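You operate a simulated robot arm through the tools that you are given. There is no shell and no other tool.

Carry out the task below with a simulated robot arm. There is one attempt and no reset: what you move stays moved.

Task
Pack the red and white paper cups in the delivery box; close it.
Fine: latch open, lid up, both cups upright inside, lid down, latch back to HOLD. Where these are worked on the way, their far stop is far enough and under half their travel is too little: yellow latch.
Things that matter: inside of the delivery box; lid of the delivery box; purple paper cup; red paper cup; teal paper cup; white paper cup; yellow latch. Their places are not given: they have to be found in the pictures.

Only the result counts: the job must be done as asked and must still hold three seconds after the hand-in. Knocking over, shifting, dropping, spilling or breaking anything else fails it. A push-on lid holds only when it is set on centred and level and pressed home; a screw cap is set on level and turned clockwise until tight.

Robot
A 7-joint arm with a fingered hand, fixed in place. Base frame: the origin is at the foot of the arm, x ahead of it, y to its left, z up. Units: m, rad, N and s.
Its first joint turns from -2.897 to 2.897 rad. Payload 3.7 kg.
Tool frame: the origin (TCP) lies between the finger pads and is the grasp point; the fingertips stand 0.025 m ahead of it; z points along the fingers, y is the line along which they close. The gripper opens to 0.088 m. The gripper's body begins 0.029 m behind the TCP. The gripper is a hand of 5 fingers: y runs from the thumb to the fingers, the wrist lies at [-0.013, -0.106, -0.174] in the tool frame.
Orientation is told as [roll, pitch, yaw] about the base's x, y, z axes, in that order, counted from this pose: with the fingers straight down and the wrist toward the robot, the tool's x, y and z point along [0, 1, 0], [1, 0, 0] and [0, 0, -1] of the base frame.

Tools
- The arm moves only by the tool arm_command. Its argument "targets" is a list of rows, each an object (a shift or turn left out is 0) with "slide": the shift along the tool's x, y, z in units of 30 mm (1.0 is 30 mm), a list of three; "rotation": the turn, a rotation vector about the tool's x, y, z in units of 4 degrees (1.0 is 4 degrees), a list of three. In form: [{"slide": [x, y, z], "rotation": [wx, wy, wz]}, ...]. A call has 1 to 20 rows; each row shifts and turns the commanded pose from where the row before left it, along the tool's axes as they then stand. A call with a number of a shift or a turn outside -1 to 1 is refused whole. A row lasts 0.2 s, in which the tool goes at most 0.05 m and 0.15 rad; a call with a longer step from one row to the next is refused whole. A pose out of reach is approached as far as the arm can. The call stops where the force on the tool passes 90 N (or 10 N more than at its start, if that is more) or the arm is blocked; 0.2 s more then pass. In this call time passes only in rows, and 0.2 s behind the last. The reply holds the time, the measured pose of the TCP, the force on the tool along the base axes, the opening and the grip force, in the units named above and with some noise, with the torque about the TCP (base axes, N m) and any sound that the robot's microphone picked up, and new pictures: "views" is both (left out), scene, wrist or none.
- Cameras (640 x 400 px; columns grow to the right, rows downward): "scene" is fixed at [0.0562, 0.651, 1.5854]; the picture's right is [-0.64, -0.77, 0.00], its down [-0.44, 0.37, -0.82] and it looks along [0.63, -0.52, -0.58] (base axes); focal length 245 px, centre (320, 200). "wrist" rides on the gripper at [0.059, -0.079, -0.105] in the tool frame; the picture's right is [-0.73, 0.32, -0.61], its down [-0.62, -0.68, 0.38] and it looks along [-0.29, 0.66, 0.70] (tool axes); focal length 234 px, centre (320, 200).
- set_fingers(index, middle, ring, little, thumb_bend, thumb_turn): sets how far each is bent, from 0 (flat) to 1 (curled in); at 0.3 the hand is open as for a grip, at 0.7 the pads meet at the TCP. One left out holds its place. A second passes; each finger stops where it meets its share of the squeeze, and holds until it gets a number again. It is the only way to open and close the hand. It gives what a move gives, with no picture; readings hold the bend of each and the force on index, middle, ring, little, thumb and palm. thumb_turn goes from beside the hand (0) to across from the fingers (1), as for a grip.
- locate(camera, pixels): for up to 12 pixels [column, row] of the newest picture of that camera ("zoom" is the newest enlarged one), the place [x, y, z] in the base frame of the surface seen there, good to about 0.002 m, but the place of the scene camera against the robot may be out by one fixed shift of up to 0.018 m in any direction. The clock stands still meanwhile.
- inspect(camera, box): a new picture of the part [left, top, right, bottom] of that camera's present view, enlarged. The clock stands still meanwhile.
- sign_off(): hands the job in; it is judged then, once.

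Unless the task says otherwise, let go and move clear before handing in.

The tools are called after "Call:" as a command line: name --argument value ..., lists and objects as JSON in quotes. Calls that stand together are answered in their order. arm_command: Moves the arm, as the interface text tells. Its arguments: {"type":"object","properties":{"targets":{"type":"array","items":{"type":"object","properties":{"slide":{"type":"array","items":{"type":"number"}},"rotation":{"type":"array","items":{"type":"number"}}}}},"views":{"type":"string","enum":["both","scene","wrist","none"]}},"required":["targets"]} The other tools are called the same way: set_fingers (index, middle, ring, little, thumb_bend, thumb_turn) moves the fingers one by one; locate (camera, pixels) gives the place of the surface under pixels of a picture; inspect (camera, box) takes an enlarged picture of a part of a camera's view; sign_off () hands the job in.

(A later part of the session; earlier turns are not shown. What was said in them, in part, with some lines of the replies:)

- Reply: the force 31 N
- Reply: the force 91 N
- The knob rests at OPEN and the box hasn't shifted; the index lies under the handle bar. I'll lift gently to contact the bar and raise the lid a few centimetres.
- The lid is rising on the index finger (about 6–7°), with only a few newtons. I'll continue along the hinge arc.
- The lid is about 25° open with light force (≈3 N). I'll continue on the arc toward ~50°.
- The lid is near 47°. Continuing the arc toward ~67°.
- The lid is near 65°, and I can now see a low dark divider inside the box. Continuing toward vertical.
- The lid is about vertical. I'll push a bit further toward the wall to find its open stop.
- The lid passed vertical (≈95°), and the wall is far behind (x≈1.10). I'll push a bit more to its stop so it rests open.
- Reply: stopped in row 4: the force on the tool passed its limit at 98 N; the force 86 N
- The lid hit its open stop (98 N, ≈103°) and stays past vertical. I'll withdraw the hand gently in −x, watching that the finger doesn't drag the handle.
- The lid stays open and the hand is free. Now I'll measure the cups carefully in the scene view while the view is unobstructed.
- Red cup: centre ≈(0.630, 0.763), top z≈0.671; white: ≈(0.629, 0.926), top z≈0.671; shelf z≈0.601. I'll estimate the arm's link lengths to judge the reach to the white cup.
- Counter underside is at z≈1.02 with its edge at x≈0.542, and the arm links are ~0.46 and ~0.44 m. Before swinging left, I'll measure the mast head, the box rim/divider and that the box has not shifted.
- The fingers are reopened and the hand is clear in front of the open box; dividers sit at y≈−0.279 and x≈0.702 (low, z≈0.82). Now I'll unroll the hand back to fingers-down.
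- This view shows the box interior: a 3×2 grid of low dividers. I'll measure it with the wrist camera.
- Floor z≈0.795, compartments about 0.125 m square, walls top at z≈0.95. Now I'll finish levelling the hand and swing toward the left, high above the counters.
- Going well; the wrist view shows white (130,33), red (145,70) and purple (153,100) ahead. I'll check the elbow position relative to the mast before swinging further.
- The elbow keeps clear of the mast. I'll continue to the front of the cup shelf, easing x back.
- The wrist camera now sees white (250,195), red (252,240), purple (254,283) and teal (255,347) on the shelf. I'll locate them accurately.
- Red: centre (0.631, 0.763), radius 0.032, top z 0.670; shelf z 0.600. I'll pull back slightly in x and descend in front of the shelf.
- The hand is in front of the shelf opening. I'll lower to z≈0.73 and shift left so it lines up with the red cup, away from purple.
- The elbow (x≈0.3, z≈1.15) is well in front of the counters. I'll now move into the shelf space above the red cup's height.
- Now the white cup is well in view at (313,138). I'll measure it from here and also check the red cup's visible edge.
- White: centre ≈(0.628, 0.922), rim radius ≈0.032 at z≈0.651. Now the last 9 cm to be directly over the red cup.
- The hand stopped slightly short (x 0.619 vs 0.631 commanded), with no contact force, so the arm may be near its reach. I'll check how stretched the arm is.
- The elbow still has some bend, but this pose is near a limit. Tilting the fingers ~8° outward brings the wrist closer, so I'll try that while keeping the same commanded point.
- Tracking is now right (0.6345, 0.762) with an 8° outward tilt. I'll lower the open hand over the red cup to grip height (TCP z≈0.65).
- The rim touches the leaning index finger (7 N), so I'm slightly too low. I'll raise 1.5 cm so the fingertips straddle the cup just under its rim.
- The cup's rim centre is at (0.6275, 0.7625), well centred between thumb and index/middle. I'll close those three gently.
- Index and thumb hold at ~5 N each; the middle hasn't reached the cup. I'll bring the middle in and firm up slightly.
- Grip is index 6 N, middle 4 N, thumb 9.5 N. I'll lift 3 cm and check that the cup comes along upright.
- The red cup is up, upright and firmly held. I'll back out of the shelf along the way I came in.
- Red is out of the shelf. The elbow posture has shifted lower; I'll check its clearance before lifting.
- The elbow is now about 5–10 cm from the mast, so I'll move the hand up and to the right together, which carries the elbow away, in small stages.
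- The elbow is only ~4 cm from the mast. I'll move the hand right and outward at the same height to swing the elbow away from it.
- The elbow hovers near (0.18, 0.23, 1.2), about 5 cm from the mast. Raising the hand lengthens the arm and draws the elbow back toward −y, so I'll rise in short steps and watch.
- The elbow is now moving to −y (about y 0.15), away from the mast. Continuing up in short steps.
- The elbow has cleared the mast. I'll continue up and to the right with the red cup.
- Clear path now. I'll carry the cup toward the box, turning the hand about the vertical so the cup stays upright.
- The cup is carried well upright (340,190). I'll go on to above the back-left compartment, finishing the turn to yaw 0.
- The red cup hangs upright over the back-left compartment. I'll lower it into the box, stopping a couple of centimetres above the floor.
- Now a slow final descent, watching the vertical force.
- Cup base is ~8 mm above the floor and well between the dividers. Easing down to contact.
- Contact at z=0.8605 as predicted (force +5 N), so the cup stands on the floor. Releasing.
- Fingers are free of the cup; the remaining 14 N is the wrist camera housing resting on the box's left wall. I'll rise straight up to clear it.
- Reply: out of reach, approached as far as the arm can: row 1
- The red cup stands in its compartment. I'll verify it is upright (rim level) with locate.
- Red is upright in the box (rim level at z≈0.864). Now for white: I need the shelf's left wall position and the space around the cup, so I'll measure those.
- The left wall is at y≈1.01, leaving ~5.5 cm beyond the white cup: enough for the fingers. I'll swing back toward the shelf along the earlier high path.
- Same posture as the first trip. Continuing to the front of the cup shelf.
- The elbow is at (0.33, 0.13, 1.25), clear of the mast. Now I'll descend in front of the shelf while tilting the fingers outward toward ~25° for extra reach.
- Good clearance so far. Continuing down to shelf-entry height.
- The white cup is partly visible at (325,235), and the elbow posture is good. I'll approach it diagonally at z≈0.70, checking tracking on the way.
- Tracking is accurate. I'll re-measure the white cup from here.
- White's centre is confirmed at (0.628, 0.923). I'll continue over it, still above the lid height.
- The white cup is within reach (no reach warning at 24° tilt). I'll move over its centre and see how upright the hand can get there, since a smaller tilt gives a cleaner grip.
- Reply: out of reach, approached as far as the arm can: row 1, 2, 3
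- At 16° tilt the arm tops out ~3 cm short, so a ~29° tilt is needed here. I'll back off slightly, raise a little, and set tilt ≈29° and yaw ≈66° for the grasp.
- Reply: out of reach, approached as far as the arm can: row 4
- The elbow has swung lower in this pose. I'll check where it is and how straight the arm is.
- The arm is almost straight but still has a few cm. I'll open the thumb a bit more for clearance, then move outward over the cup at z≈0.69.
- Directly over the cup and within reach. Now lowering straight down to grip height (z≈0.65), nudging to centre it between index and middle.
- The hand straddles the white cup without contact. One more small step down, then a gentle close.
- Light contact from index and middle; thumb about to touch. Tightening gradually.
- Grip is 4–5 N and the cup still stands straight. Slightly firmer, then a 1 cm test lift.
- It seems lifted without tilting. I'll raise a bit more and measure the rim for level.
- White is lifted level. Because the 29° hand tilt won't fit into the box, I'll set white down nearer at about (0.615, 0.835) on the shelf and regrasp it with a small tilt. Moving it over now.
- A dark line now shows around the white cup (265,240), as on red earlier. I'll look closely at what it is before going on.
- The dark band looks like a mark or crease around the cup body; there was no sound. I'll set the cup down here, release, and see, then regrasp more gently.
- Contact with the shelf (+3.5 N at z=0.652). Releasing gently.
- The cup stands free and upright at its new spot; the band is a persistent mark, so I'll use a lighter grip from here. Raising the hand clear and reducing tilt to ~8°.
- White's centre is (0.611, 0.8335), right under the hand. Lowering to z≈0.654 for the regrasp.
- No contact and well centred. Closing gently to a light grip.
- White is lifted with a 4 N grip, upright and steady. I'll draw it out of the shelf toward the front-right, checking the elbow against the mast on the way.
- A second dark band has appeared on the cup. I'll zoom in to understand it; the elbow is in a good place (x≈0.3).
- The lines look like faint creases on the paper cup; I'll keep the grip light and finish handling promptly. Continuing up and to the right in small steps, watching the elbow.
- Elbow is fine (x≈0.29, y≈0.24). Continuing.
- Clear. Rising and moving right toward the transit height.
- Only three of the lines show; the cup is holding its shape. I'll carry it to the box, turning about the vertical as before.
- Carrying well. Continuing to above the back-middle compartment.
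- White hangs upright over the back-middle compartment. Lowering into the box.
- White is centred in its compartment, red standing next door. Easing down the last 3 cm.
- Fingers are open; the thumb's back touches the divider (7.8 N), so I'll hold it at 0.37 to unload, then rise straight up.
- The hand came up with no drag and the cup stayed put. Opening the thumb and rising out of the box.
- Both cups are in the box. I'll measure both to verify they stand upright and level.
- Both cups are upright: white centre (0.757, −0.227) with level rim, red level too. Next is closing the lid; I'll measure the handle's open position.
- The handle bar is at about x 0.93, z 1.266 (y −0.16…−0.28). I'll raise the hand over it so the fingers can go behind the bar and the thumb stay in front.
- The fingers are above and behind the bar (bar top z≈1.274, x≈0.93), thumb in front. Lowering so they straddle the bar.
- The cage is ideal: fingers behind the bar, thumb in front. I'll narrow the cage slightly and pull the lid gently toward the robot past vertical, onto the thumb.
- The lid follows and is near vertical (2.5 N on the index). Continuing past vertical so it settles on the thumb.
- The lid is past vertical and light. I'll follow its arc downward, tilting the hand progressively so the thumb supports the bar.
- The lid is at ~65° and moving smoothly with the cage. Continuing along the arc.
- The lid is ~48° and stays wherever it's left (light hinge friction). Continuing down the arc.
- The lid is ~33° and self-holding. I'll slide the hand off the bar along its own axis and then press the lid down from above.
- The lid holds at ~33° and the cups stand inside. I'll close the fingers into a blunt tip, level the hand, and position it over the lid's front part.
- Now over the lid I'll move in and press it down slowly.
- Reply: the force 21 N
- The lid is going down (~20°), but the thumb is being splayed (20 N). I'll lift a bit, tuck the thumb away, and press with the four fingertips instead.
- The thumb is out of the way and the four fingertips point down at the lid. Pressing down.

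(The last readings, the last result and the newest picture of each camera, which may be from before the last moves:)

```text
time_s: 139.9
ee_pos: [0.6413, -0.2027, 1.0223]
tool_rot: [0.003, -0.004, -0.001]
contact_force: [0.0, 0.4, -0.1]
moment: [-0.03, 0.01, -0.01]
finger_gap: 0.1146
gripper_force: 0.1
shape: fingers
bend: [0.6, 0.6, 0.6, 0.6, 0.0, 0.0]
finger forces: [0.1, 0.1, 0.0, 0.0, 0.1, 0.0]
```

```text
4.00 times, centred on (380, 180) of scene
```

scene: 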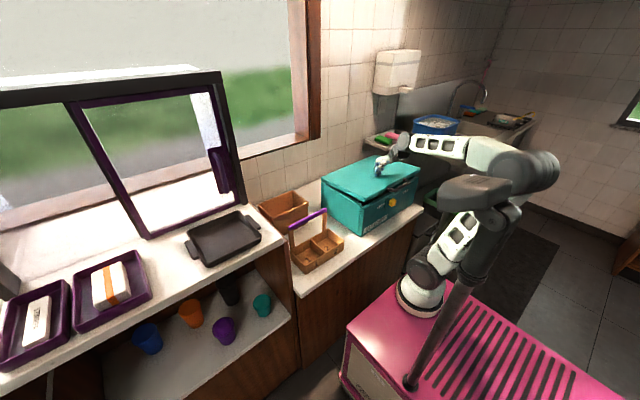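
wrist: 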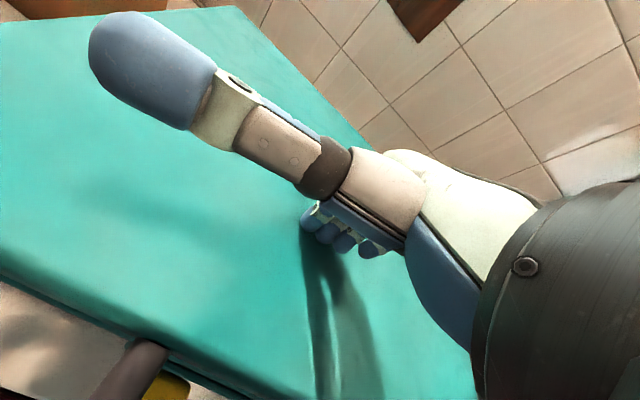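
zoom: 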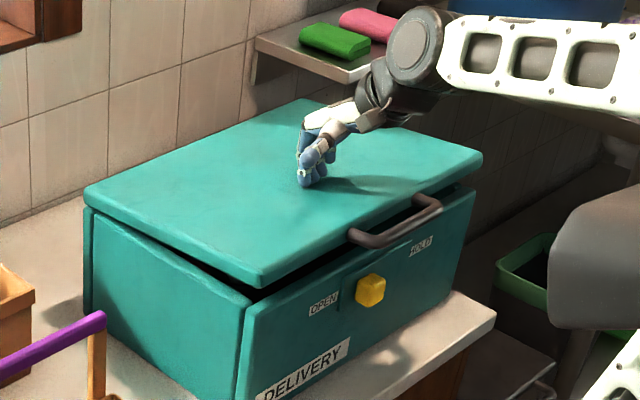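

The lid is nearly shut. A little further until firm contact.

Call:
arm_command --targets '[{"slide": [0, 0, 0.4]}, {"slide": [0, 0, 0.3]}, {"slide": [0, 0, 0.2]}]' --views "scene"

Call:
inspect --camera "scene" --box '[320, 130, 440, 230]'

```text
time_s: 140.7
ee_pos: [0.6429, -0.2037, 1.0027]
tool_rot: [-0.001, -0.018, -0.002]
contact_force: [5.3, 3.6, 66.3]
moment: [0.56, -1.36, 0.02]
finger_gap: 0.1137
gripper_force: 32.8
shape: fingers
bend: [0.59, 0.6, 0.6, 0.6, 0.0, 0.0]
finger forces: [58.5, 7.6, 0.0, 0.1, 0.0, 0.1]
```

scene: 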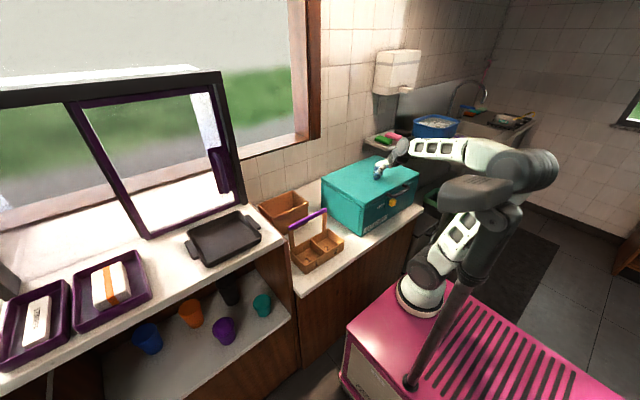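

```text
4.00 times, centred on (380, 180) of scene
```

zoom: 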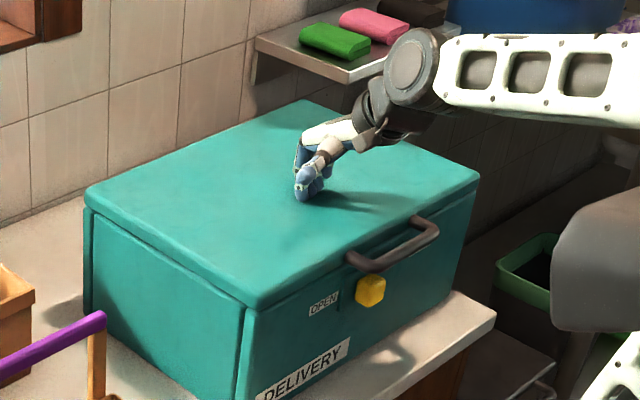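

The lid is fully closed (66 N on it, seated all round). I'll lift off and look at the thumb, which now sticks out sideways: it could serve to push the latch from its left side.

Call:
arm_command --targets '[{"slide": [0, 0, -0.5]}, {"slide": [0, 0, -0.9]}, {"slide": [0, 0, -0.9]}, {"slide": [0, 0, -0.9]}]'

Call:
locate --camera "wrist" --pixels '[[92, 40], [100, 60], [120, 30], [150, 60], [180, 90], [215, 110], [250, 130], [320, 165], [350, 180], [140, 100], [200, 65], [330, 220]]'

Call:
inspect --camera "wrist" --box '[60, 0, 460, 280]'

```text
time_s: 141.7
ee_pos: [0.639, -0.2027, 1.0901]
tool_rot: [0.002, -0.003, -0.001]
contact_force: [0.2, 0.3, 0.1]
moment: [-0.02, 0.0, 0.02]
finger_gap: 0.1146
gripper_force: 0.1
shape: fingers
bend: [0.6, 0.6, 0.6, 0.6, 0.0, 0.0]
finger forces: [0.0, 0.1, 0.0, 0.1, 0.0, 0.0]
```

scene: 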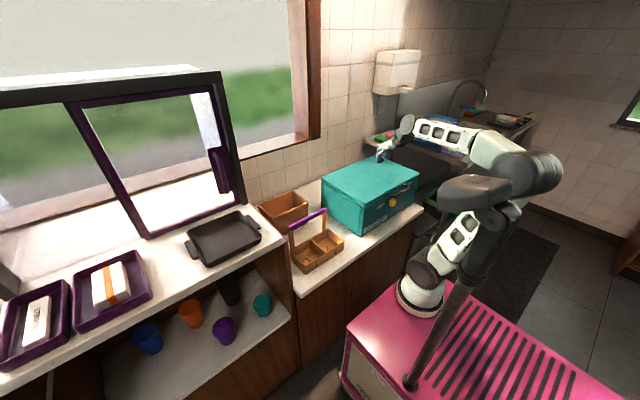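
wrist: 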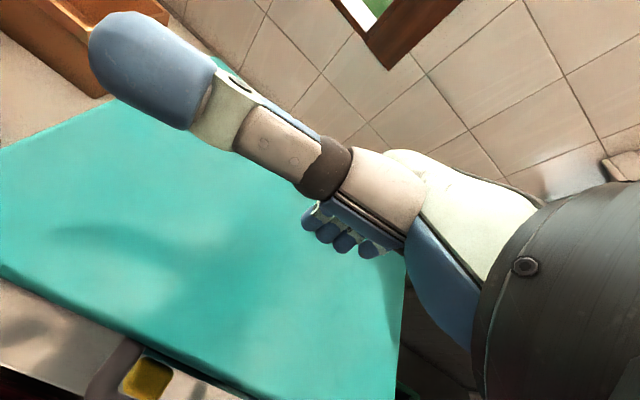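

```text
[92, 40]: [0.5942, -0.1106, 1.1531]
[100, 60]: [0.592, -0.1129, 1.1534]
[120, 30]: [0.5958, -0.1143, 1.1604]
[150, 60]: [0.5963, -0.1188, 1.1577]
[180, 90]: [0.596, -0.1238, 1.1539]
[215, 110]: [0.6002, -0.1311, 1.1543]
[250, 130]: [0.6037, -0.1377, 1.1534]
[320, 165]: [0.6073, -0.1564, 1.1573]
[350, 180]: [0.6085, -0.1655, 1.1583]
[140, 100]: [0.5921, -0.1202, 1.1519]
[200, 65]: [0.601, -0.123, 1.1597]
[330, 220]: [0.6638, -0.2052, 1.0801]
```

```text
1.43 times, centred on (260, 140) of wrist
```

zoom: 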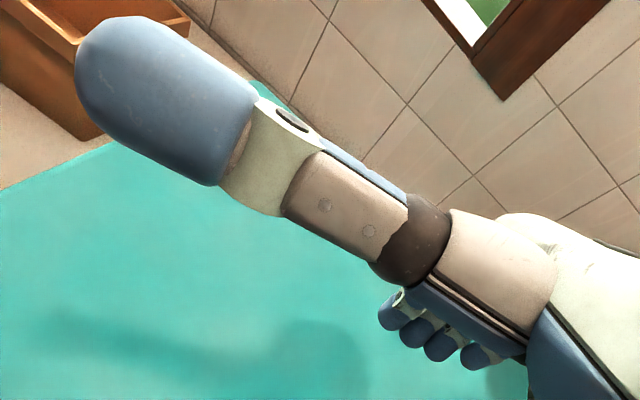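

The thumb could work, but a simpler way uses the earlier proven pose: press the index against the knob's front face and drag it right by friction (the latch slid with <1 N). I'll set the index as a pointer and go back to the right-front of the box.

Call:
arm_command --targets '[{"slide": [-0.3, -0.774, -0.8]}, {"slide": [-0.915, -0.774, -0.5]}, {"slide": [-0.915, -0.774, -0.407]}, {"slide": [-0.915, -0.774, -0.407]}, {"slide": [-0.915, -0.774, -0.3]}, {"slide": [-0.915, -0.774, 0]}, {"slide": [-0.915, -0.774, 0]}, {"slide": [-0.915, -0.774, 0]}, {"slide": [-0.915, -0.774, 0]}]'

Call:
set_fingers --index 0.2 --middle 1 --ring 1 --little 1 --thumb_bend 0.3 --thumb_turn 1

Call:
inspect --camera "wrist" --box '[0, 0, 320, 200]'

```text
time_s: 143.7
ee_pos: [0.4293, -0.4313, 1.1623]
tool_rot: [0.0, -0.004, 0.003]
contact_force: [0.1, 0.1, 0.4]
moment: [0.01, 0.0, -0.03]
finger_gap: 0.1147
gripper_force: 0.0
shape: fingers
bend: [0.6, 0.6, 0.6, 0.6, 0.0, 0.0]
finger forces: [0.0, 0.0, 0.0, 0.0, 0.0, 0.0]
```

scene: 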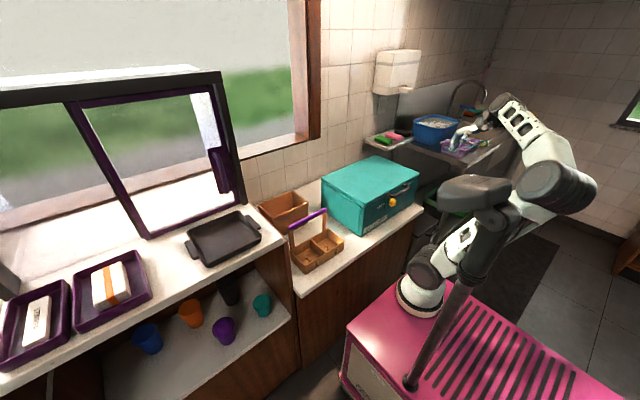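
wrist: 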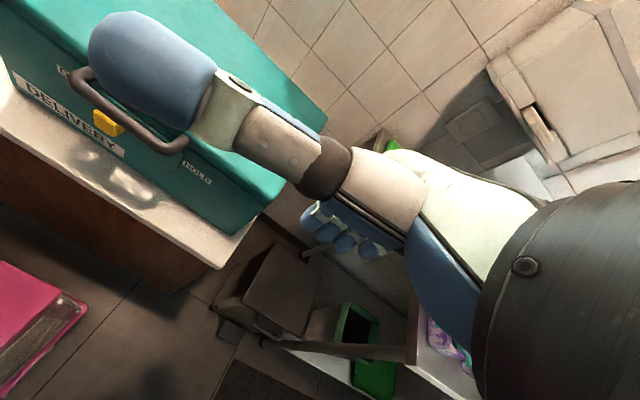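

```text
time_s: 144.7
ee_pos: [0.4288, -0.43, 1.1621]
tool_rot: [0.001, -0.004, 0.001]
contact_force: [0.0, 0.4, -0.2]
moment: [-0.01, 0.01, 0.01]
finger_gap: 0.097
gripper_force: 0.0
shape: fingers
bend: [0.2, 1.0, 1.0, 1.0, 0.3, 0.97]
finger forces: [0.1, 0.1, 0.0, 0.0, 0.0, 0.1]
```

```text
2.00 times, centred on (160, 100) of wrist
```

zoom: 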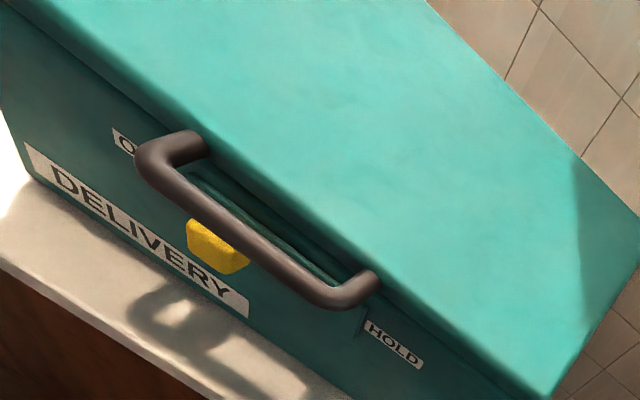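

The lid is shut and the knob is visible at the OPEN end. I'll measure knob and box again (to confirm nothing shifted) and roll the hand to point along +y.

Call:
locate --camera "zoom" --pixels '[[190, 225], [195, 245], [215, 265], [235, 270], [245, 258], [210, 230], [395, 343], [170, 160], [320, 290], [360, 280], [260, 300], [200, 150]]'

Call:
arm_command --targets '[{"rotation": [0, 1, 0]}, {"rotation": [0, 1, 0]}, {"rotation": [0, 1, 0]}, {"rotation": [0, 1, 0]}, {"rotation": [0, 1, 0]}, {"rotation": [0, 1, 0]}, {"rotation": [0, 1, 0]}, {"rotation": [0, 1, 0]}, {"rotation": [0, 1, 0]}, {"rotation": [0, 1, 0]}, {"rotation": [0, 1, 0]}, {"rotation": [0, 1, 0]}, {"rotation": [0, 1, 0]}, {"rotation": [0, 1, 0]}, {"rotation": [0, 1, 0]}, {"rotation": [0, 1, 0]}, {"rotation": [0, 1, 0]}, {"rotation": [0, 1, 0]}, {"rotation": [0, 1, 0]}, {"rotation": [0, 1, 0]}]' --views "none"

Call:
arm_command --targets '[{"rotation": [0, 1, 0]}, {"rotation": [0, 1, 0]}, {"rotation": [0, 1, 0]}, {"slide": [-0.9, 0, 0]}, {"slide": [-0.9, 0, 0]}, {"slide": [-0.9, 0, 0]}, {"slide": [-0.9, 0, 0]}, {"slide": [-0.9, 0, 0]}, {"slide": [-0.9, 0, 0]}, {"slide": [-0.9, 0, 0]}, {"slide": [-0.9, 0, 0]}, {"slide": [-0.9, 0, 0]}]'

```text
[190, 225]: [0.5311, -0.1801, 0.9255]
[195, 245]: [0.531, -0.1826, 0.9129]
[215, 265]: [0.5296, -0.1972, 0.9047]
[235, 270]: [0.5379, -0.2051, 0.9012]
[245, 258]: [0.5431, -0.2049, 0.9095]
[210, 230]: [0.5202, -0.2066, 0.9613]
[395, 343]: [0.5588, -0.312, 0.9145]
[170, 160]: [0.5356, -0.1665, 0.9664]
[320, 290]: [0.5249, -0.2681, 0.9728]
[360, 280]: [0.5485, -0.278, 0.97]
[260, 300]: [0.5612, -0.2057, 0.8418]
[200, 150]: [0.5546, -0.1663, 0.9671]
```

```text
time_s: 148.9
ee_pos: [0.4325, -0.4323, 1.1629]
tool_rot: [1.399, -0.003, 0.0]
contact_force: [0.0, -0.1, 0.4]
moment: [-0.02, -0.01, -0.02]
finger_gap: 0.0971
gripper_force: 0.2
shape: fingers
bend: [0.2, 1.0, 1.0, 1.0, 0.3, 0.97]
finger forces: [0.0, 0.0, 0.0, 0.0, 0.1, 0.1]
```

```text
time_s: 151.5
ee_pos: [0.4314, -0.424, 0.9202]
tool_rot: [1.607, -0.004, 0.002]
contact_force: [0.4, -0.3, 0.4]
moment: [0.02, -0.03, 0.02]
finger_gap: 0.0969
gripper_force: 0.0
shape: fingers
bend: [0.2, 1.0, 1.0, 1.0, 0.3, 0.97]
finger forces: [0.1, 0.0, 0.0, 0.0, 0.0, 0.1]
```

scene: 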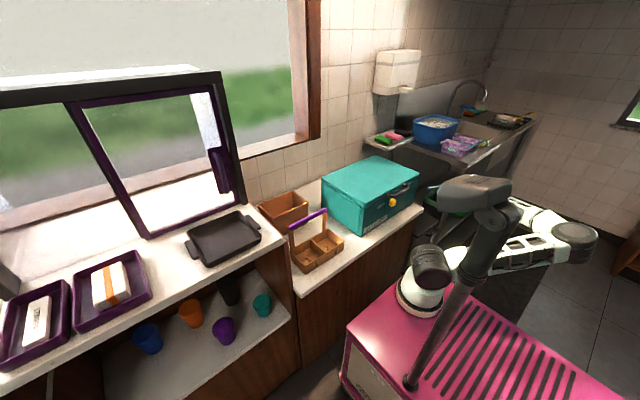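
wrist: 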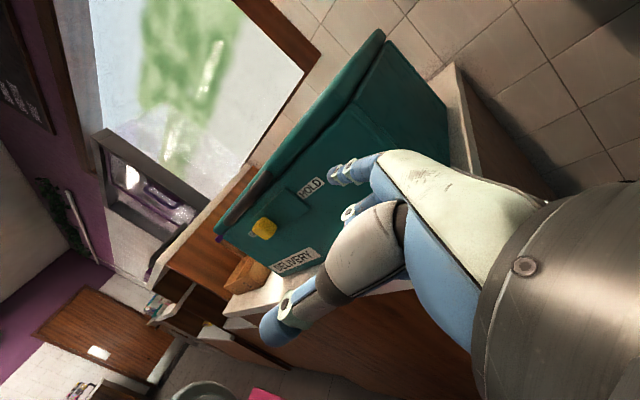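

The box has not moved (knob front x≈0.530, y −0.180…−0.206). I'll bring the index tip in front of the knob face, about 1.5 cm short of touching.

Call:
arm_command --targets '[{"slide": [-0.086, 0.098, 0.913]}, {"slide": [-0.086, 0.098, 0.913]}, {"slide": [-0.086, 0.098, 0.913]}, {"slide": [-0.086, 0.098, 0.913]}, {"slide": [-0.086, 0.098, 0.913]}, {"slide": [-0.086, 0.098, 0.913]}, {"slide": [-0.086, 0.098, 0.913]}, {"slide": [-0.086, 0.098, 0.88]}]'

Call:
inspect --camera "wrist" --box '[220, 120, 420, 280]'

Call:
inspect --camera "scene" --box '[360, 170, 440, 220]'

```text
time_s: 153.3
ee_pos: [0.4539, -0.2134, 0.9078]
tool_rot: [1.608, -0.005, 0.001]
contact_force: [-0.9, -0.3, -0.1]
moment: [-0.02, 0.02, 0.02]
finger_gap: 0.0973
gripper_force: 0.1
shape: fingers
bend: [0.2, 1.0, 1.0, 1.0, 0.3, 0.97]
finger forces: [0.0, 0.0, 0.1, 0.1, 0.0, 0.0]
out of reach, approached as far as the arm can: row 8
```

scene: 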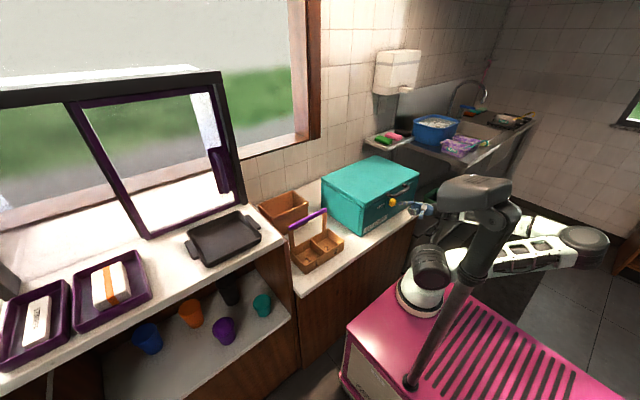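
wrist: 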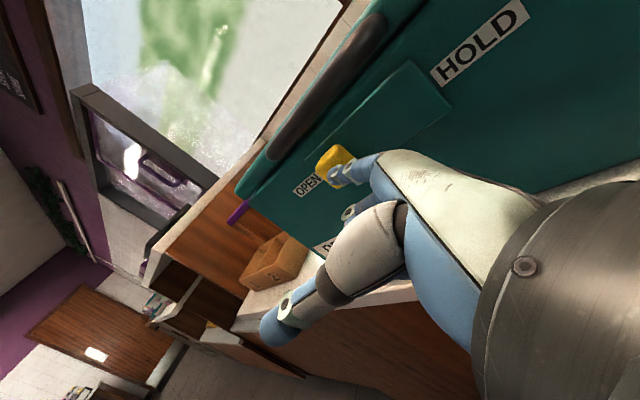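

```text
2.50 times, centred on (320, 200) of wrist
```

zoom: 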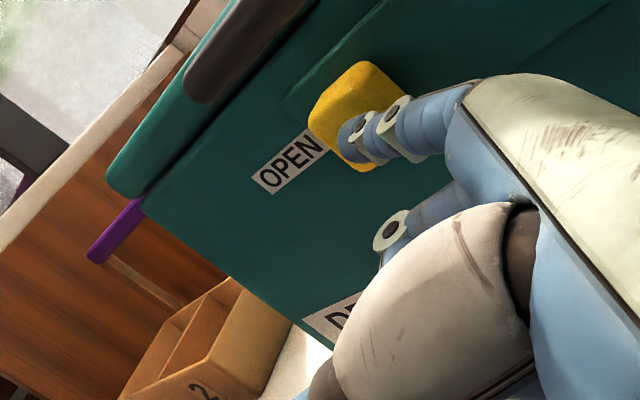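

```text
8.00 times, centred on (400, 195) of scene
```

zoom: 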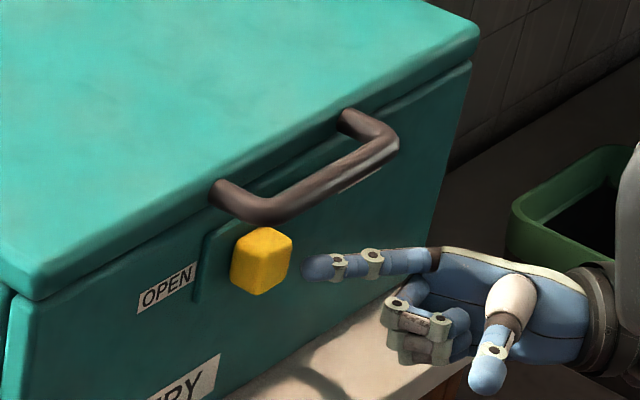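

The arm is at its near limit here; turning the hand 20° about the vertical moves the wrist away and lays the index along the knob's face, which is also better for dragging.

Call:
arm_command --targets '[{"rotation": [1, 0, 0]}, {"rotation": [1, 0, 0]}, {"rotation": [1, 0, 0]}, {"rotation": [1, 0, 0]}, {"rotation": [1, 0, 0]}]'

Call:
inspect --camera "wrist" --box '[220, 120, 420, 280]'

Call:
inspect --camera "scene" --box '[360, 170, 440, 220]'

```text
time_s: 154.5
ee_pos: [0.4543, -0.2134, 0.9081]
tool_rot: [1.606, -0.016, 0.351]
contact_force: [0.1, -0.2, 0.1]
moment: [-0.03, -0.01, -0.03]
finger_gap: 0.097
gripper_force: 0.0
shape: fingers
bend: [0.2, 1.0, 1.0, 1.0, 0.3, 0.97]
finger forces: [0.0, 0.0, 0.1, 0.0, 0.0, 0.0]
```

scene: 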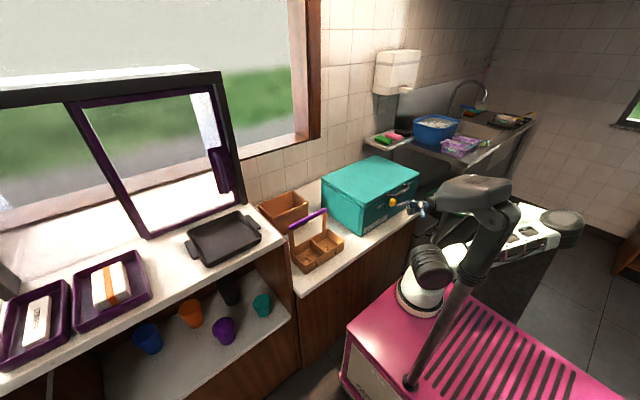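
wrist: 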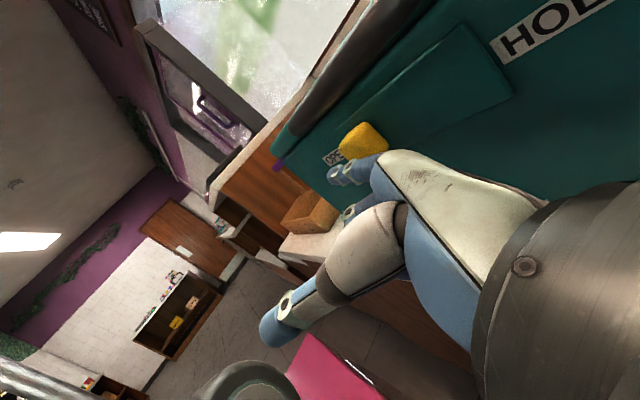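

```text
2.50 times, centred on (320, 200) of wrist
```

zoom: 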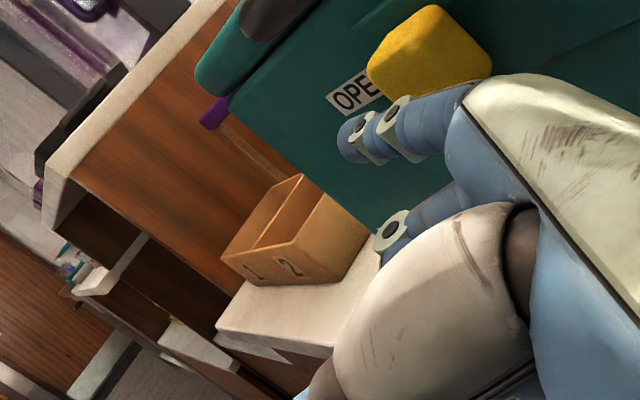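

```text
8.00 times, centred on (400, 195) of scene
```

zoom: 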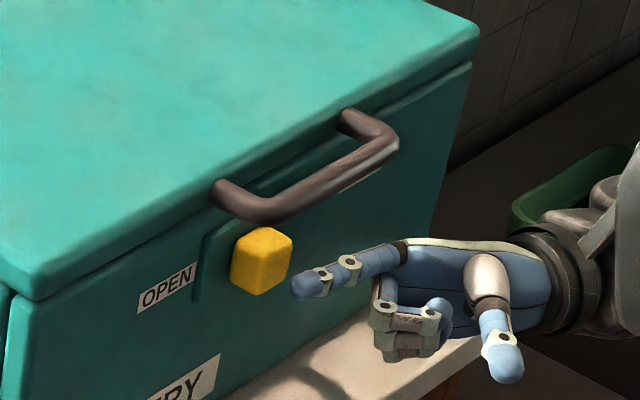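

The index now lies nearly parallel to the knob's face. I'll measure the gap before pressing.

Call:
locate --camera "wrist" --pixels '[[332, 172], [338, 165], [345, 160], [352, 165], [365, 158], [380, 155], [340, 183], [360, 140], [375, 140], [345, 150], [380, 150]]'

```text
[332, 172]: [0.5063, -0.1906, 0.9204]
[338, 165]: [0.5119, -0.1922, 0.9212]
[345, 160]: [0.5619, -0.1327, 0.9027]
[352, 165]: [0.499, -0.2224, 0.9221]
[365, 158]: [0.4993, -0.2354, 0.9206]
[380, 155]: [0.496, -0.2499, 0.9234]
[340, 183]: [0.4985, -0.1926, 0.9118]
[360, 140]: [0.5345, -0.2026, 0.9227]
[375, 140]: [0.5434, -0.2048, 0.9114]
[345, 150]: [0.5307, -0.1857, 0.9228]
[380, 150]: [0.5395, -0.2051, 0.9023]
```

Gap is about 1.3 cm. Approaching the face to just short of contact, then in 1–2 mm steps.

Call:
arm_command --targets '[{"slide": [0, 0.19, -0.069]}, {"slide": [0, 0.19, -0.069]}, {"slide": [0, 0.05, -0.018]}]' --views "none"

Call:
arm_command --targets '[{"slide": [0, 0.04, -0.0145]}]' --views "none"

```text
time_s: 155.3
ee_pos: [0.4677, -0.2134, 0.9071]
tool_rot: [1.604, -0.015, 0.349]
contact_force: [0.2, 0.0, -0.8]
moment: [0.0, -0.01, 0.02]
finger_gap: 0.0967
gripper_force: 0.0
shape: fingers
bend: [0.2, 1.0, 1.0, 1.0, 0.3, 0.97]
finger forces: [0.0, 0.0, 0.0, 0.1, 0.0, 0.1]
```

```text
time_s: 155.7
ee_pos: [0.4687, -0.214, 0.9078]
tool_rot: [1.603, -0.018, 0.35]
contact_force: [-1.4, -0.1, -0.2]
moment: [0.01, -0.01, 0.01]
finger_gap: 0.097
gripper_force: 0.1
shape: fingers
bend: [0.2, 1.0, 1.0, 1.0, 0.3, 0.97]
finger forces: [0.0, 0.0, 0.0, 0.1, 0.0, 0.0]
```

Call:
arm_command --targets '[{"slide": [0, 0.04, -0.0145]}]' --views "none"

Call:
arm_command --targets '[{"slide": [0, 0.03, -0.011]}]' --views "wrist"

Call:
inspect --camera "wrist" --box '[260, 100, 440, 240]'

```text
time_s: 156.1
ee_pos: [0.4689, -0.2137, 0.9084]
tool_rot: [1.605, -0.015, 0.349]
contact_force: [0.2, 1.0, -0.1]
moment: [-0.04, 0.04, -0.02]
finger_gap: 0.097
gripper_force: 0.0
shape: fingers
bend: [0.2, 1.0, 1.0, 1.0, 0.3, 0.97]
finger forces: [0.0, 0.0, 0.1, 0.0, 0.0, 0.0]
```

```text
time_s: 156.5
ee_pos: [0.4719, -0.2144, 0.9081]
tool_rot: [1.603, -0.015, 0.35]
contact_force: [-0.6, -0.2, 0.5]
moment: [0.02, -0.03, 0.01]
finger_gap: 0.0966
gripper_force: 0.2
shape: fingers
bend: [0.2, 1.0, 1.0, 1.0, 0.3, 0.97]
finger forces: [0.7, 0.0, 0.0, 0.0, 0.0, 0.0]
```

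wrist: 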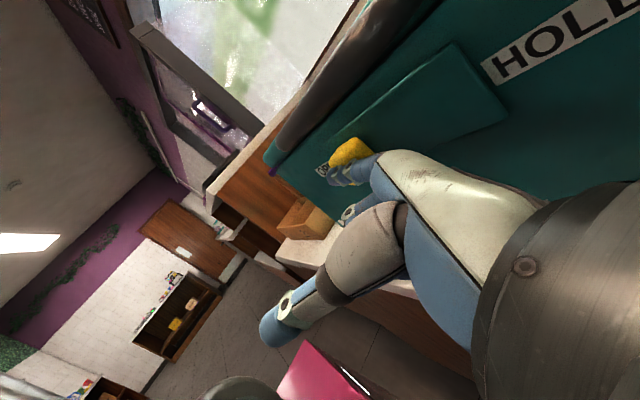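

```text
2.86 times, centred on (350, 170) of wrist
```

zoom: 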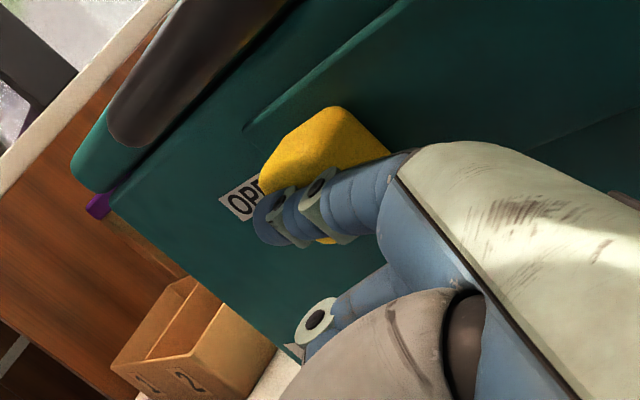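

Contact (0.7 N). Pressing about 1 mm more to build normal force.

Call:
arm_command --targets '[{"slide": [0, 0.04, -0.0145]}]' --views "none"

```text
time_s: 156.9
ee_pos: [0.4723, -0.2127, 0.9075]
tool_rot: [1.605, -0.015, 0.349]
contact_force: [-1.6, -0.7, 0.1]
moment: [0.02, -0.01, 0.01]
finger_gap: 0.0954
gripper_force: 1.0
shape: fingers
bend: [0.21, 1.0, 1.0, 1.0, 0.3, 0.97]
finger forces: [1.5, 0.0, 0.0, 0.1, 0.0, 0.0]
```

Call:
arm_command --targets '[{"slide": [0, 0.1, -0.036]}]' --views "none"

Call:
arm_command --targets '[{"slide": [0, 0.08, -0.029]}]' --views "none"

```text
time_s: 157.3
ee_pos: [0.476, -0.2138, 0.9071]
tool_rot: [1.605, -0.016, 0.35]
contact_force: [-3.7, -0.9, 0.6]
moment: [0.0, -0.05, 0.03]
finger_gap: 0.0926
gripper_force: 1.9
shape: fingers
bend: [0.22, 1.0, 1.0, 1.0, 0.3, 0.97]
finger forces: [3.8, 0.0, 0.0, 0.0, 0.0, 0.1]
```

```text
time_s: 157.7
ee_pos: [0.4785, -0.2127, 0.9074]
tool_rot: [1.605, -0.015, 0.349]
contact_force: [-6.6, -1.0, 0.5]
moment: [0.04, -0.08, 0.07]
finger_gap: 0.0904
gripper_force: 3.7
shape: fingers
bend: [0.24, 1.0, 1.0, 1.0, 0.3, 0.97]
finger forces: [6.5, 0.1, 0.0, 0.0, 0.1, 0.0]
```

6.5 N on the face. Now dragging to the right (−y) 2 cm.

Call:
arm_command --targets '[{"slide": [0, -0.114, -0.313]}, {"slide": [0, -0.114, -0.313]}]'

Call:
inspect --camera "scene" --box '[360, 170, 440, 220]'

Call:
inspect --camera "wrist" --box '[260, 100, 440, 240]'

```text
time_s: 158.3
ee_pos: [0.4788, -0.2339, 0.9065]
tool_rot: [1.605, -0.014, 0.349]
contact_force: [-5.6, 0.1, 1.3]
moment: [0.0, -0.11, 0.14]
finger_gap: 0.0907
gripper_force: 3.1
shape: fingers
bend: [0.24, 1.0, 1.0, 1.0, 0.3, 0.97]
finger forces: [5.7, 0.0, 0.0, 0.0, 0.0, 0.1]
```

scene: 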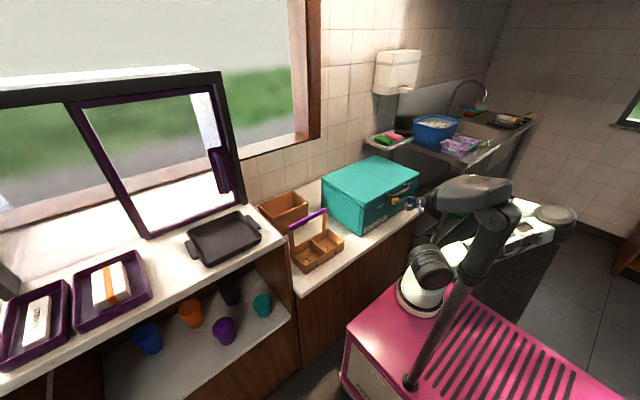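
wrist: 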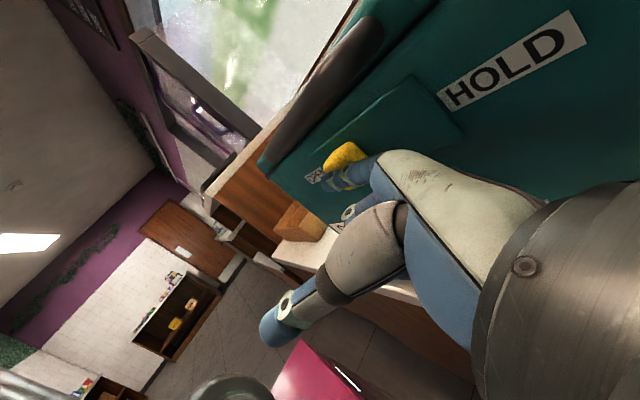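

```text
8.00 times, centred on (400, 195) of scene
```

zoom: 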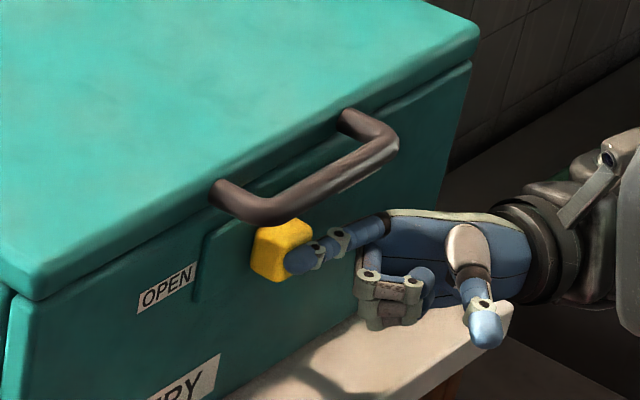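

```text
2.86 times, centred on (350, 170) of wrist
```

zoom: 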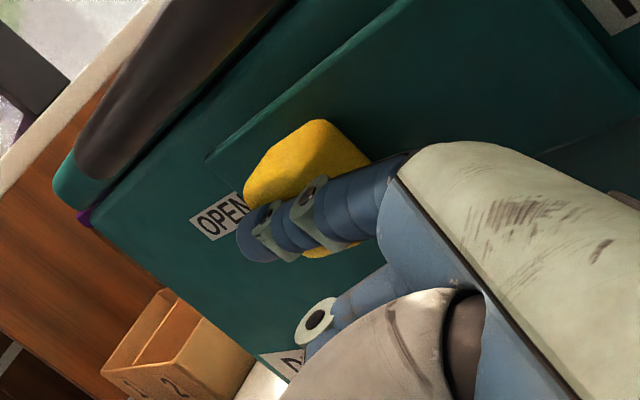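

The knob follows the finger (OPEN label now uncovered). Continuing the drag toward HOLD.

Call:
arm_command --targets '[{"slide": [0, -0.114, -0.313]}, {"slide": [0, -0.114, -0.313]}, {"slide": [0, -0.114, -0.313]}]'

Call:
inspect --camera "scene" --box '[360, 170, 440, 220]'

```text
time_s: 159.1
ee_pos: [0.4784, -0.2642, 0.9046]
tool_rot: [1.604, -0.017, 0.349]
contact_force: [-5.5, 1.1, 0.7]
moment: [0.03, -0.1, 0.13]
finger_gap: 0.0902
gripper_force: 2.8
shape: fingers
bend: [0.24, 1.0, 1.0, 1.0, 0.3, 0.97]
finger forces: [5.2, 0.0, 0.0, 0.0, 0.0, 0.0]
```

scene: 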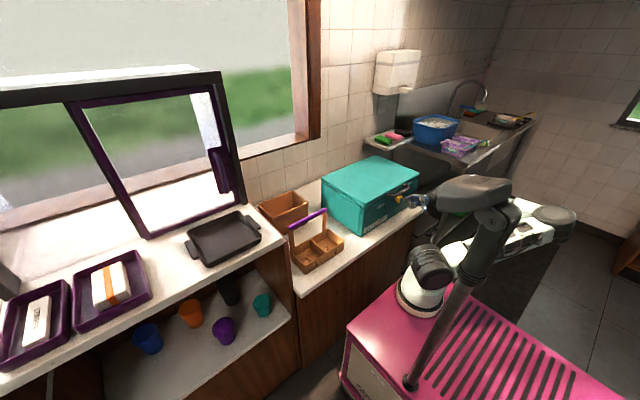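
wrist: 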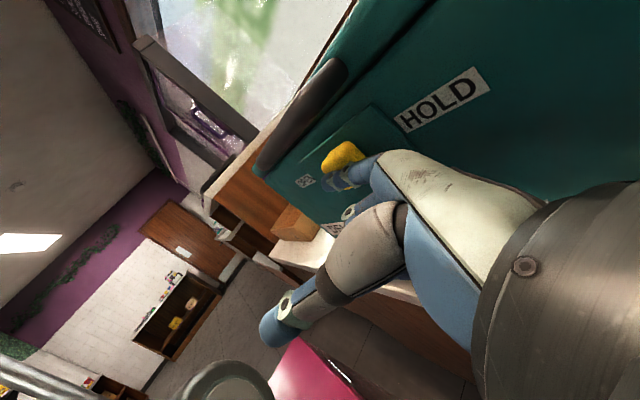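

```text
8.00 times, centred on (400, 195) of scene
```

zoom: 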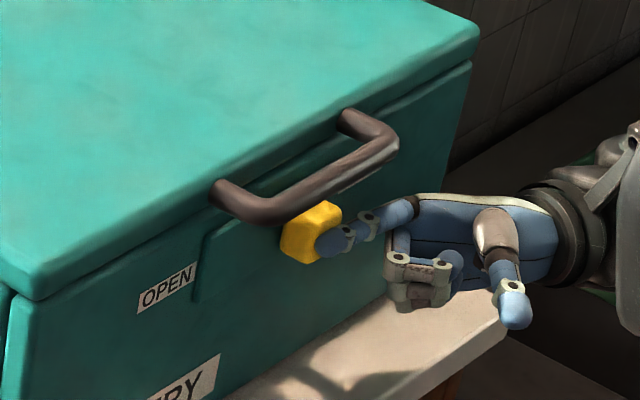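

It keeps following. A bit more to reach the HOLD stop.

Call:
arm_command --targets '[{"slide": [0.05, -0.114, -0.313]}, {"slide": [0.05, -0.08, -0.22]}, {"slide": [0, -0.08, -0.22]}]'

Call:
inspect --camera "scene" --box '[360, 170, 440, 220]'

Call:
inspect --camera "wrist" --box '[240, 60, 480, 220]'

```text
time_s: 159.9
ee_pos: [0.4781, -0.2879, 0.9082]
tool_rot: [1.604, -0.015, 0.349]
contact_force: [-4.2, 1.5, -0.7]
moment: [-0.03, 0.0, 0.17]
finger_gap: 0.0901
gripper_force: 2.2
shape: fingers
bend: [0.24, 1.0, 1.0, 1.0, 0.3, 0.97]
finger forces: [4.2, 0.1, 0.0, 0.0, 0.0, 0.0]
```

scene: 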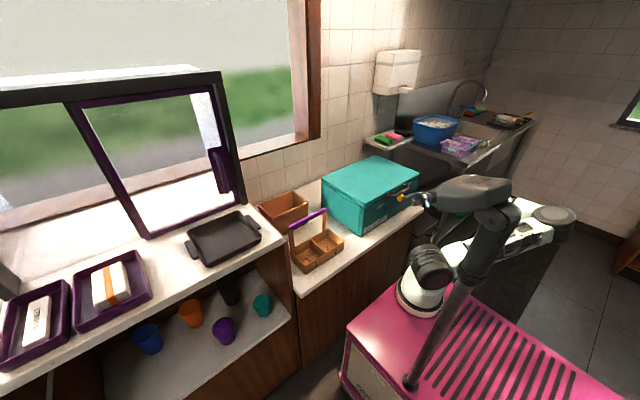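
wrist: 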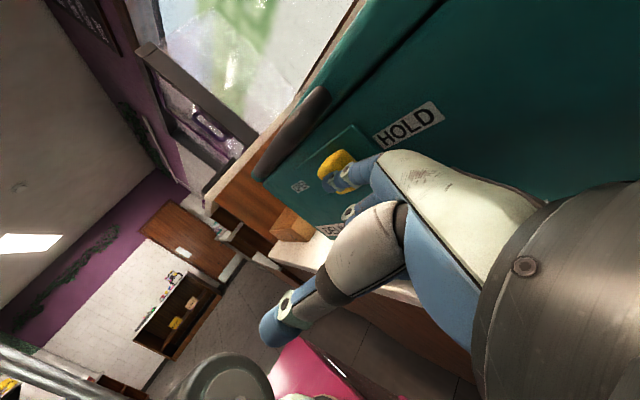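

```text
8.00 times, centred on (400, 195) of scene
```

zoom: 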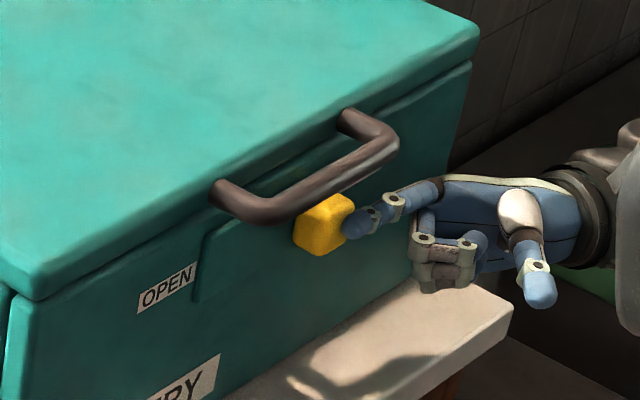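

```text
2.50 times, centred on (360, 140) of wrist
```

zoom: 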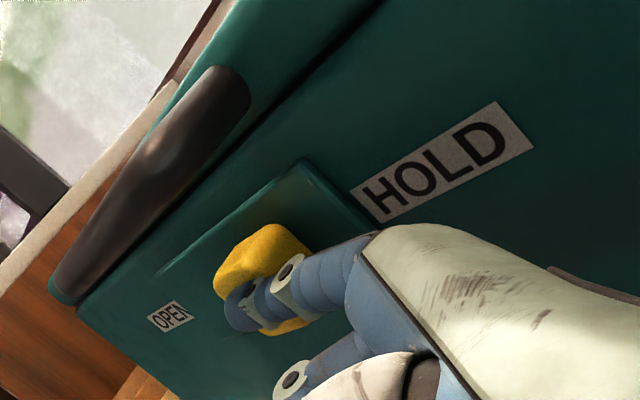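

The finger has begun to slip along the knob, suggesting it reached its stop. I'll check the knob's position.

Call:
locate --camera "zoom" --pixels '[[220, 265], [225, 285], [255, 250], [285, 240], [265, 228], [300, 245], [245, 240], [360, 215], [400, 195], [175, 318]]'

Call:
locate --camera "scene" --pixels '[[398, 199], [400, 202], [403, 195], [401, 196]]'

```text
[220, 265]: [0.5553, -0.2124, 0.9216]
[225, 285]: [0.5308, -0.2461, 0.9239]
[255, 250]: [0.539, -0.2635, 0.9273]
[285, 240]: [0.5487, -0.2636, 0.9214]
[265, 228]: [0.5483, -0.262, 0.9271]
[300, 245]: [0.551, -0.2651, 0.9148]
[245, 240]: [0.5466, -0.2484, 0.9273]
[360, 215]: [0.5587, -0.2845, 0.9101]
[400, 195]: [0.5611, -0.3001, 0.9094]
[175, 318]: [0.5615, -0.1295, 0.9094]
```

```text
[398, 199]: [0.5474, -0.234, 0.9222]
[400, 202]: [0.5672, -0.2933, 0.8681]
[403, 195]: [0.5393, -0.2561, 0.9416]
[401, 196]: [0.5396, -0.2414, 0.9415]
```

The knob's right face is at y≈−0.265, exactly its original HOLD position. I'll withdraw straight back from the face.

Call:
arm_command --targets '[{"slide": [0, -0.3, 0.11]}, {"slide": [0, -0.9, 0.33]}, {"slide": [0, -0.9, 0.33]}, {"slide": [0, -0.5, -0.9]}, {"slide": [0, -0.3, -0.9]}, {"slide": [0, 0, -0.9]}, {"slide": [0, 0, -0.9]}]'

Call:
inspect --camera "scene" --box '[320, 140, 440, 240]'

Call:
inspect --camera "wrist" --box '[200, 60, 440, 260]'

```text
time_s: 161.5
ee_pos: [0.4271, -0.3974, 0.9039]
tool_rot: [1.603, -0.016, 0.348]
contact_force: [-1.0, 0.0, 0.7]
moment: [0.0, -0.01, 0.02]
finger_gap: 0.0971
gripper_force: 0.0
shape: fingers
bend: [0.2, 1.0, 1.0, 1.0, 0.3, 0.97]
finger forces: [0.1, 0.0, 0.0, 0.0, 0.0, 0.1]
```

scene: 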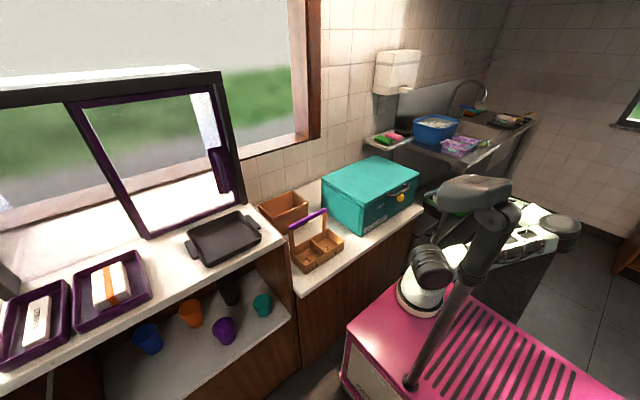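
wrist: 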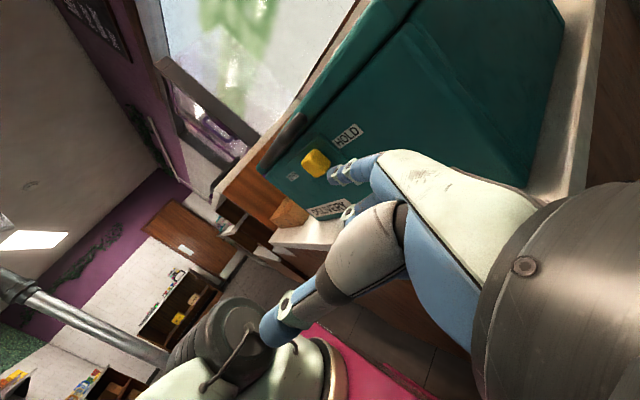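

```text
4.00 times, centred on (380, 190) of scene
```

zoom: 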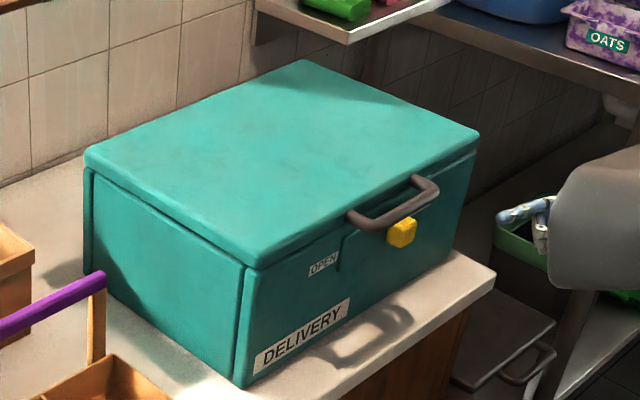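

```text
2.00 times, centred on (320, 160) of wrist
```

zoom: 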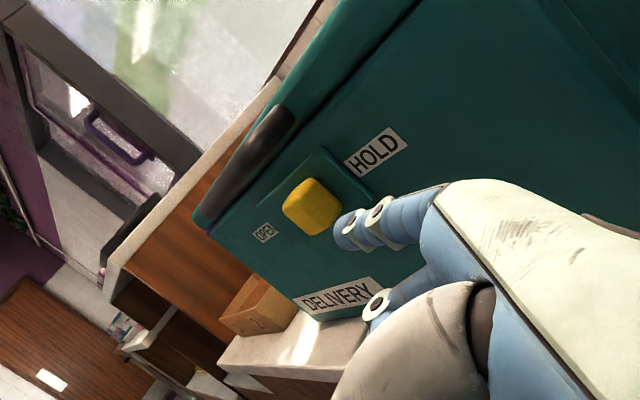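

Lid shut, knob back at its starting pixel (400,198). I'll verify its position precisely and check the other cups, then move clear.

Call:
locate --camera "zoom" --pixels '[[290, 210], [305, 230], [330, 215], [335, 200], [318, 185], [300, 190], [312, 212]]'

Call:
inspect --camera "scene" --box '[90, 260, 310, 400]'

Call:
locate --camera "scene" --pixels '[[223, 325], [262, 298], [150, 330], [190, 305], [185, 345], [133, 388]]'

```text
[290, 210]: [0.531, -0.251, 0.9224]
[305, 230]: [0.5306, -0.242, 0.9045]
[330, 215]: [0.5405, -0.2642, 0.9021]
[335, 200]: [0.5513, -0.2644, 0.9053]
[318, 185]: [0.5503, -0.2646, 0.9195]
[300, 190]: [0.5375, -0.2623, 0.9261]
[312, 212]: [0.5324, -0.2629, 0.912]
```

```text
2.86 times, centred on (200, 330) of scene
```

zoom: 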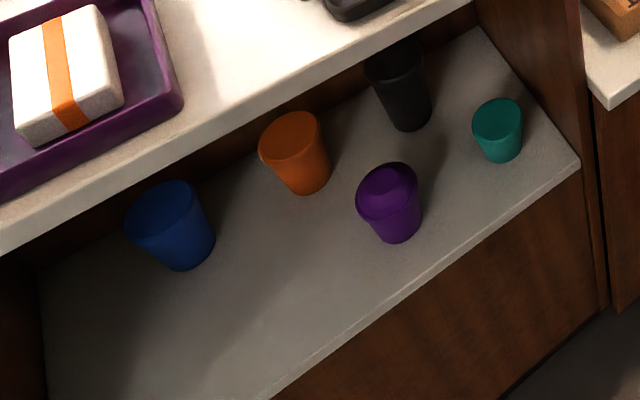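

```text
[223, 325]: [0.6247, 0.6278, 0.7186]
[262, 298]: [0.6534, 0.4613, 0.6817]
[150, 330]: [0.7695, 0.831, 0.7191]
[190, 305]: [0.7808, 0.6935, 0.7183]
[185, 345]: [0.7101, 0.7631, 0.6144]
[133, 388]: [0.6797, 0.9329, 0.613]
```

The knob is at the HOLD stop (right face y −0.2644) and the other cups are exactly where they were. I'll move the arm well clear before handing in.

Call:
arm_command --targets '[{"slide": [0.3, -0.3, -0.9]}, {"slide": [0.6, 0, -0.8]}, {"slide": [0.9, 0, 0]}, {"slide": [0.9, 0, 0]}, {"slide": [0.9, 0, 0]}, {"slide": [0.9, 0, 0]}, {"slide": [0.9, 0, 0]}]'

Call:
inspect --camera "scene" --box '[320, 140, 440, 240]'

```text
time_s: 163.1
ee_pos: [0.4352, -0.4535, 1.0638]
tool_rot: [1.605, -0.015, 0.35]
contact_force: [-0.5, 0.2, 0.0]
moment: [-0.03, -0.01, 0.0]
finger_gap: 0.0969
gripper_force: 0.1
shape: fingers
bend: [0.2, 1.0, 1.0, 1.0, 0.3, 0.97]
finger forces: [0.0, 0.1, 0.0, 0.0, 0.0, 0.0]
```

scene: 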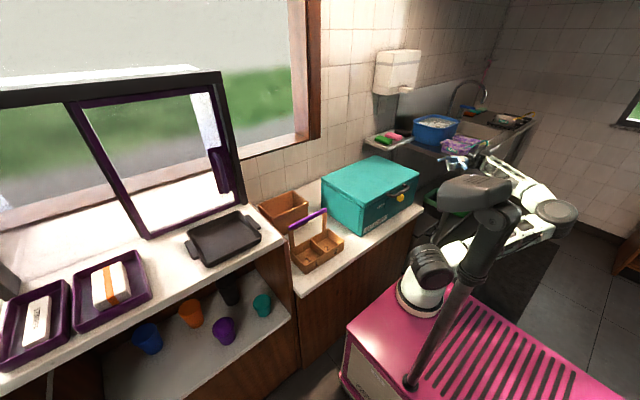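
wrist: 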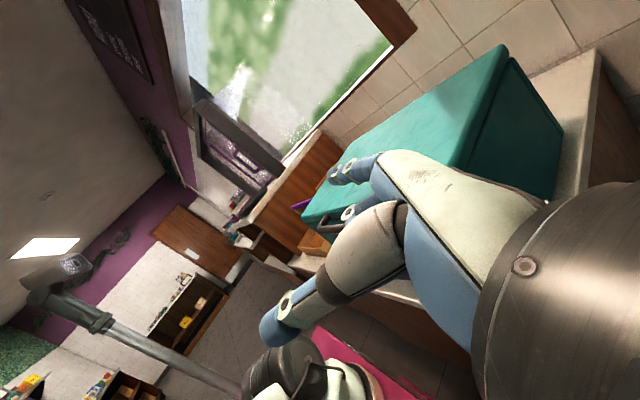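

```text
4.00 times, centred on (380, 190) of scene
```

zoom: 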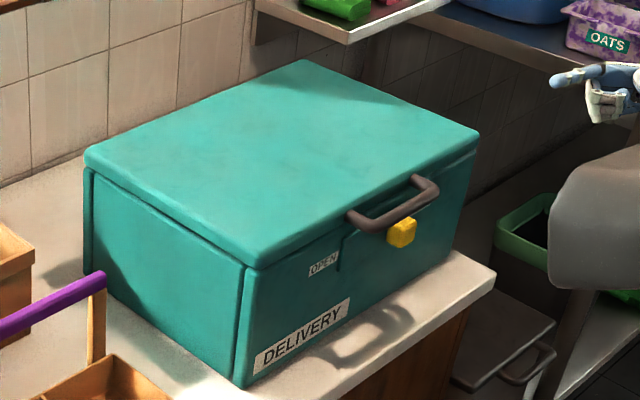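

The box is closed with both cups upright inside, the latch is at HOLD, everything else is untouched and the arm is clear. Handing in.

Call:
sign_off

```text
The job is handed in.
```

The red and white cups are in the delivery box, the lid is closed and the latch is back at HOLD. The job is handed in, but no verdict came back.

- **Cups:** Red is in the back-left compartment and white in the back-middle one. With the lid still open, both rims measured level, so both were upright. I could not see inside after closing.
- **Lid:** I pressed it down until it sat firmly, and it stayed shut.
- **Latch:** I slid the latch to its OPEN stop before lifting the lid. It is now back within about a millimetre of where it started at HOLD.
- **Everything else:** The purple, teal and blue cups measured at the same places as at the start, and the orange and black ones look unmoved. The box itself did not shift. The arm is clear.

**Possible cup damage:** dark lines appeared around both cups after I gripped them, one on red and three on white. They look like creases from the squeeze, which was about 10 N on red and 4 to 8 N on white. Both cups kept their full height, but I can't say whether the marks count as damage.

White was too far to grasp in a pose that would fit the box. I set it down closer on the shelf and picked it up again before packing it.
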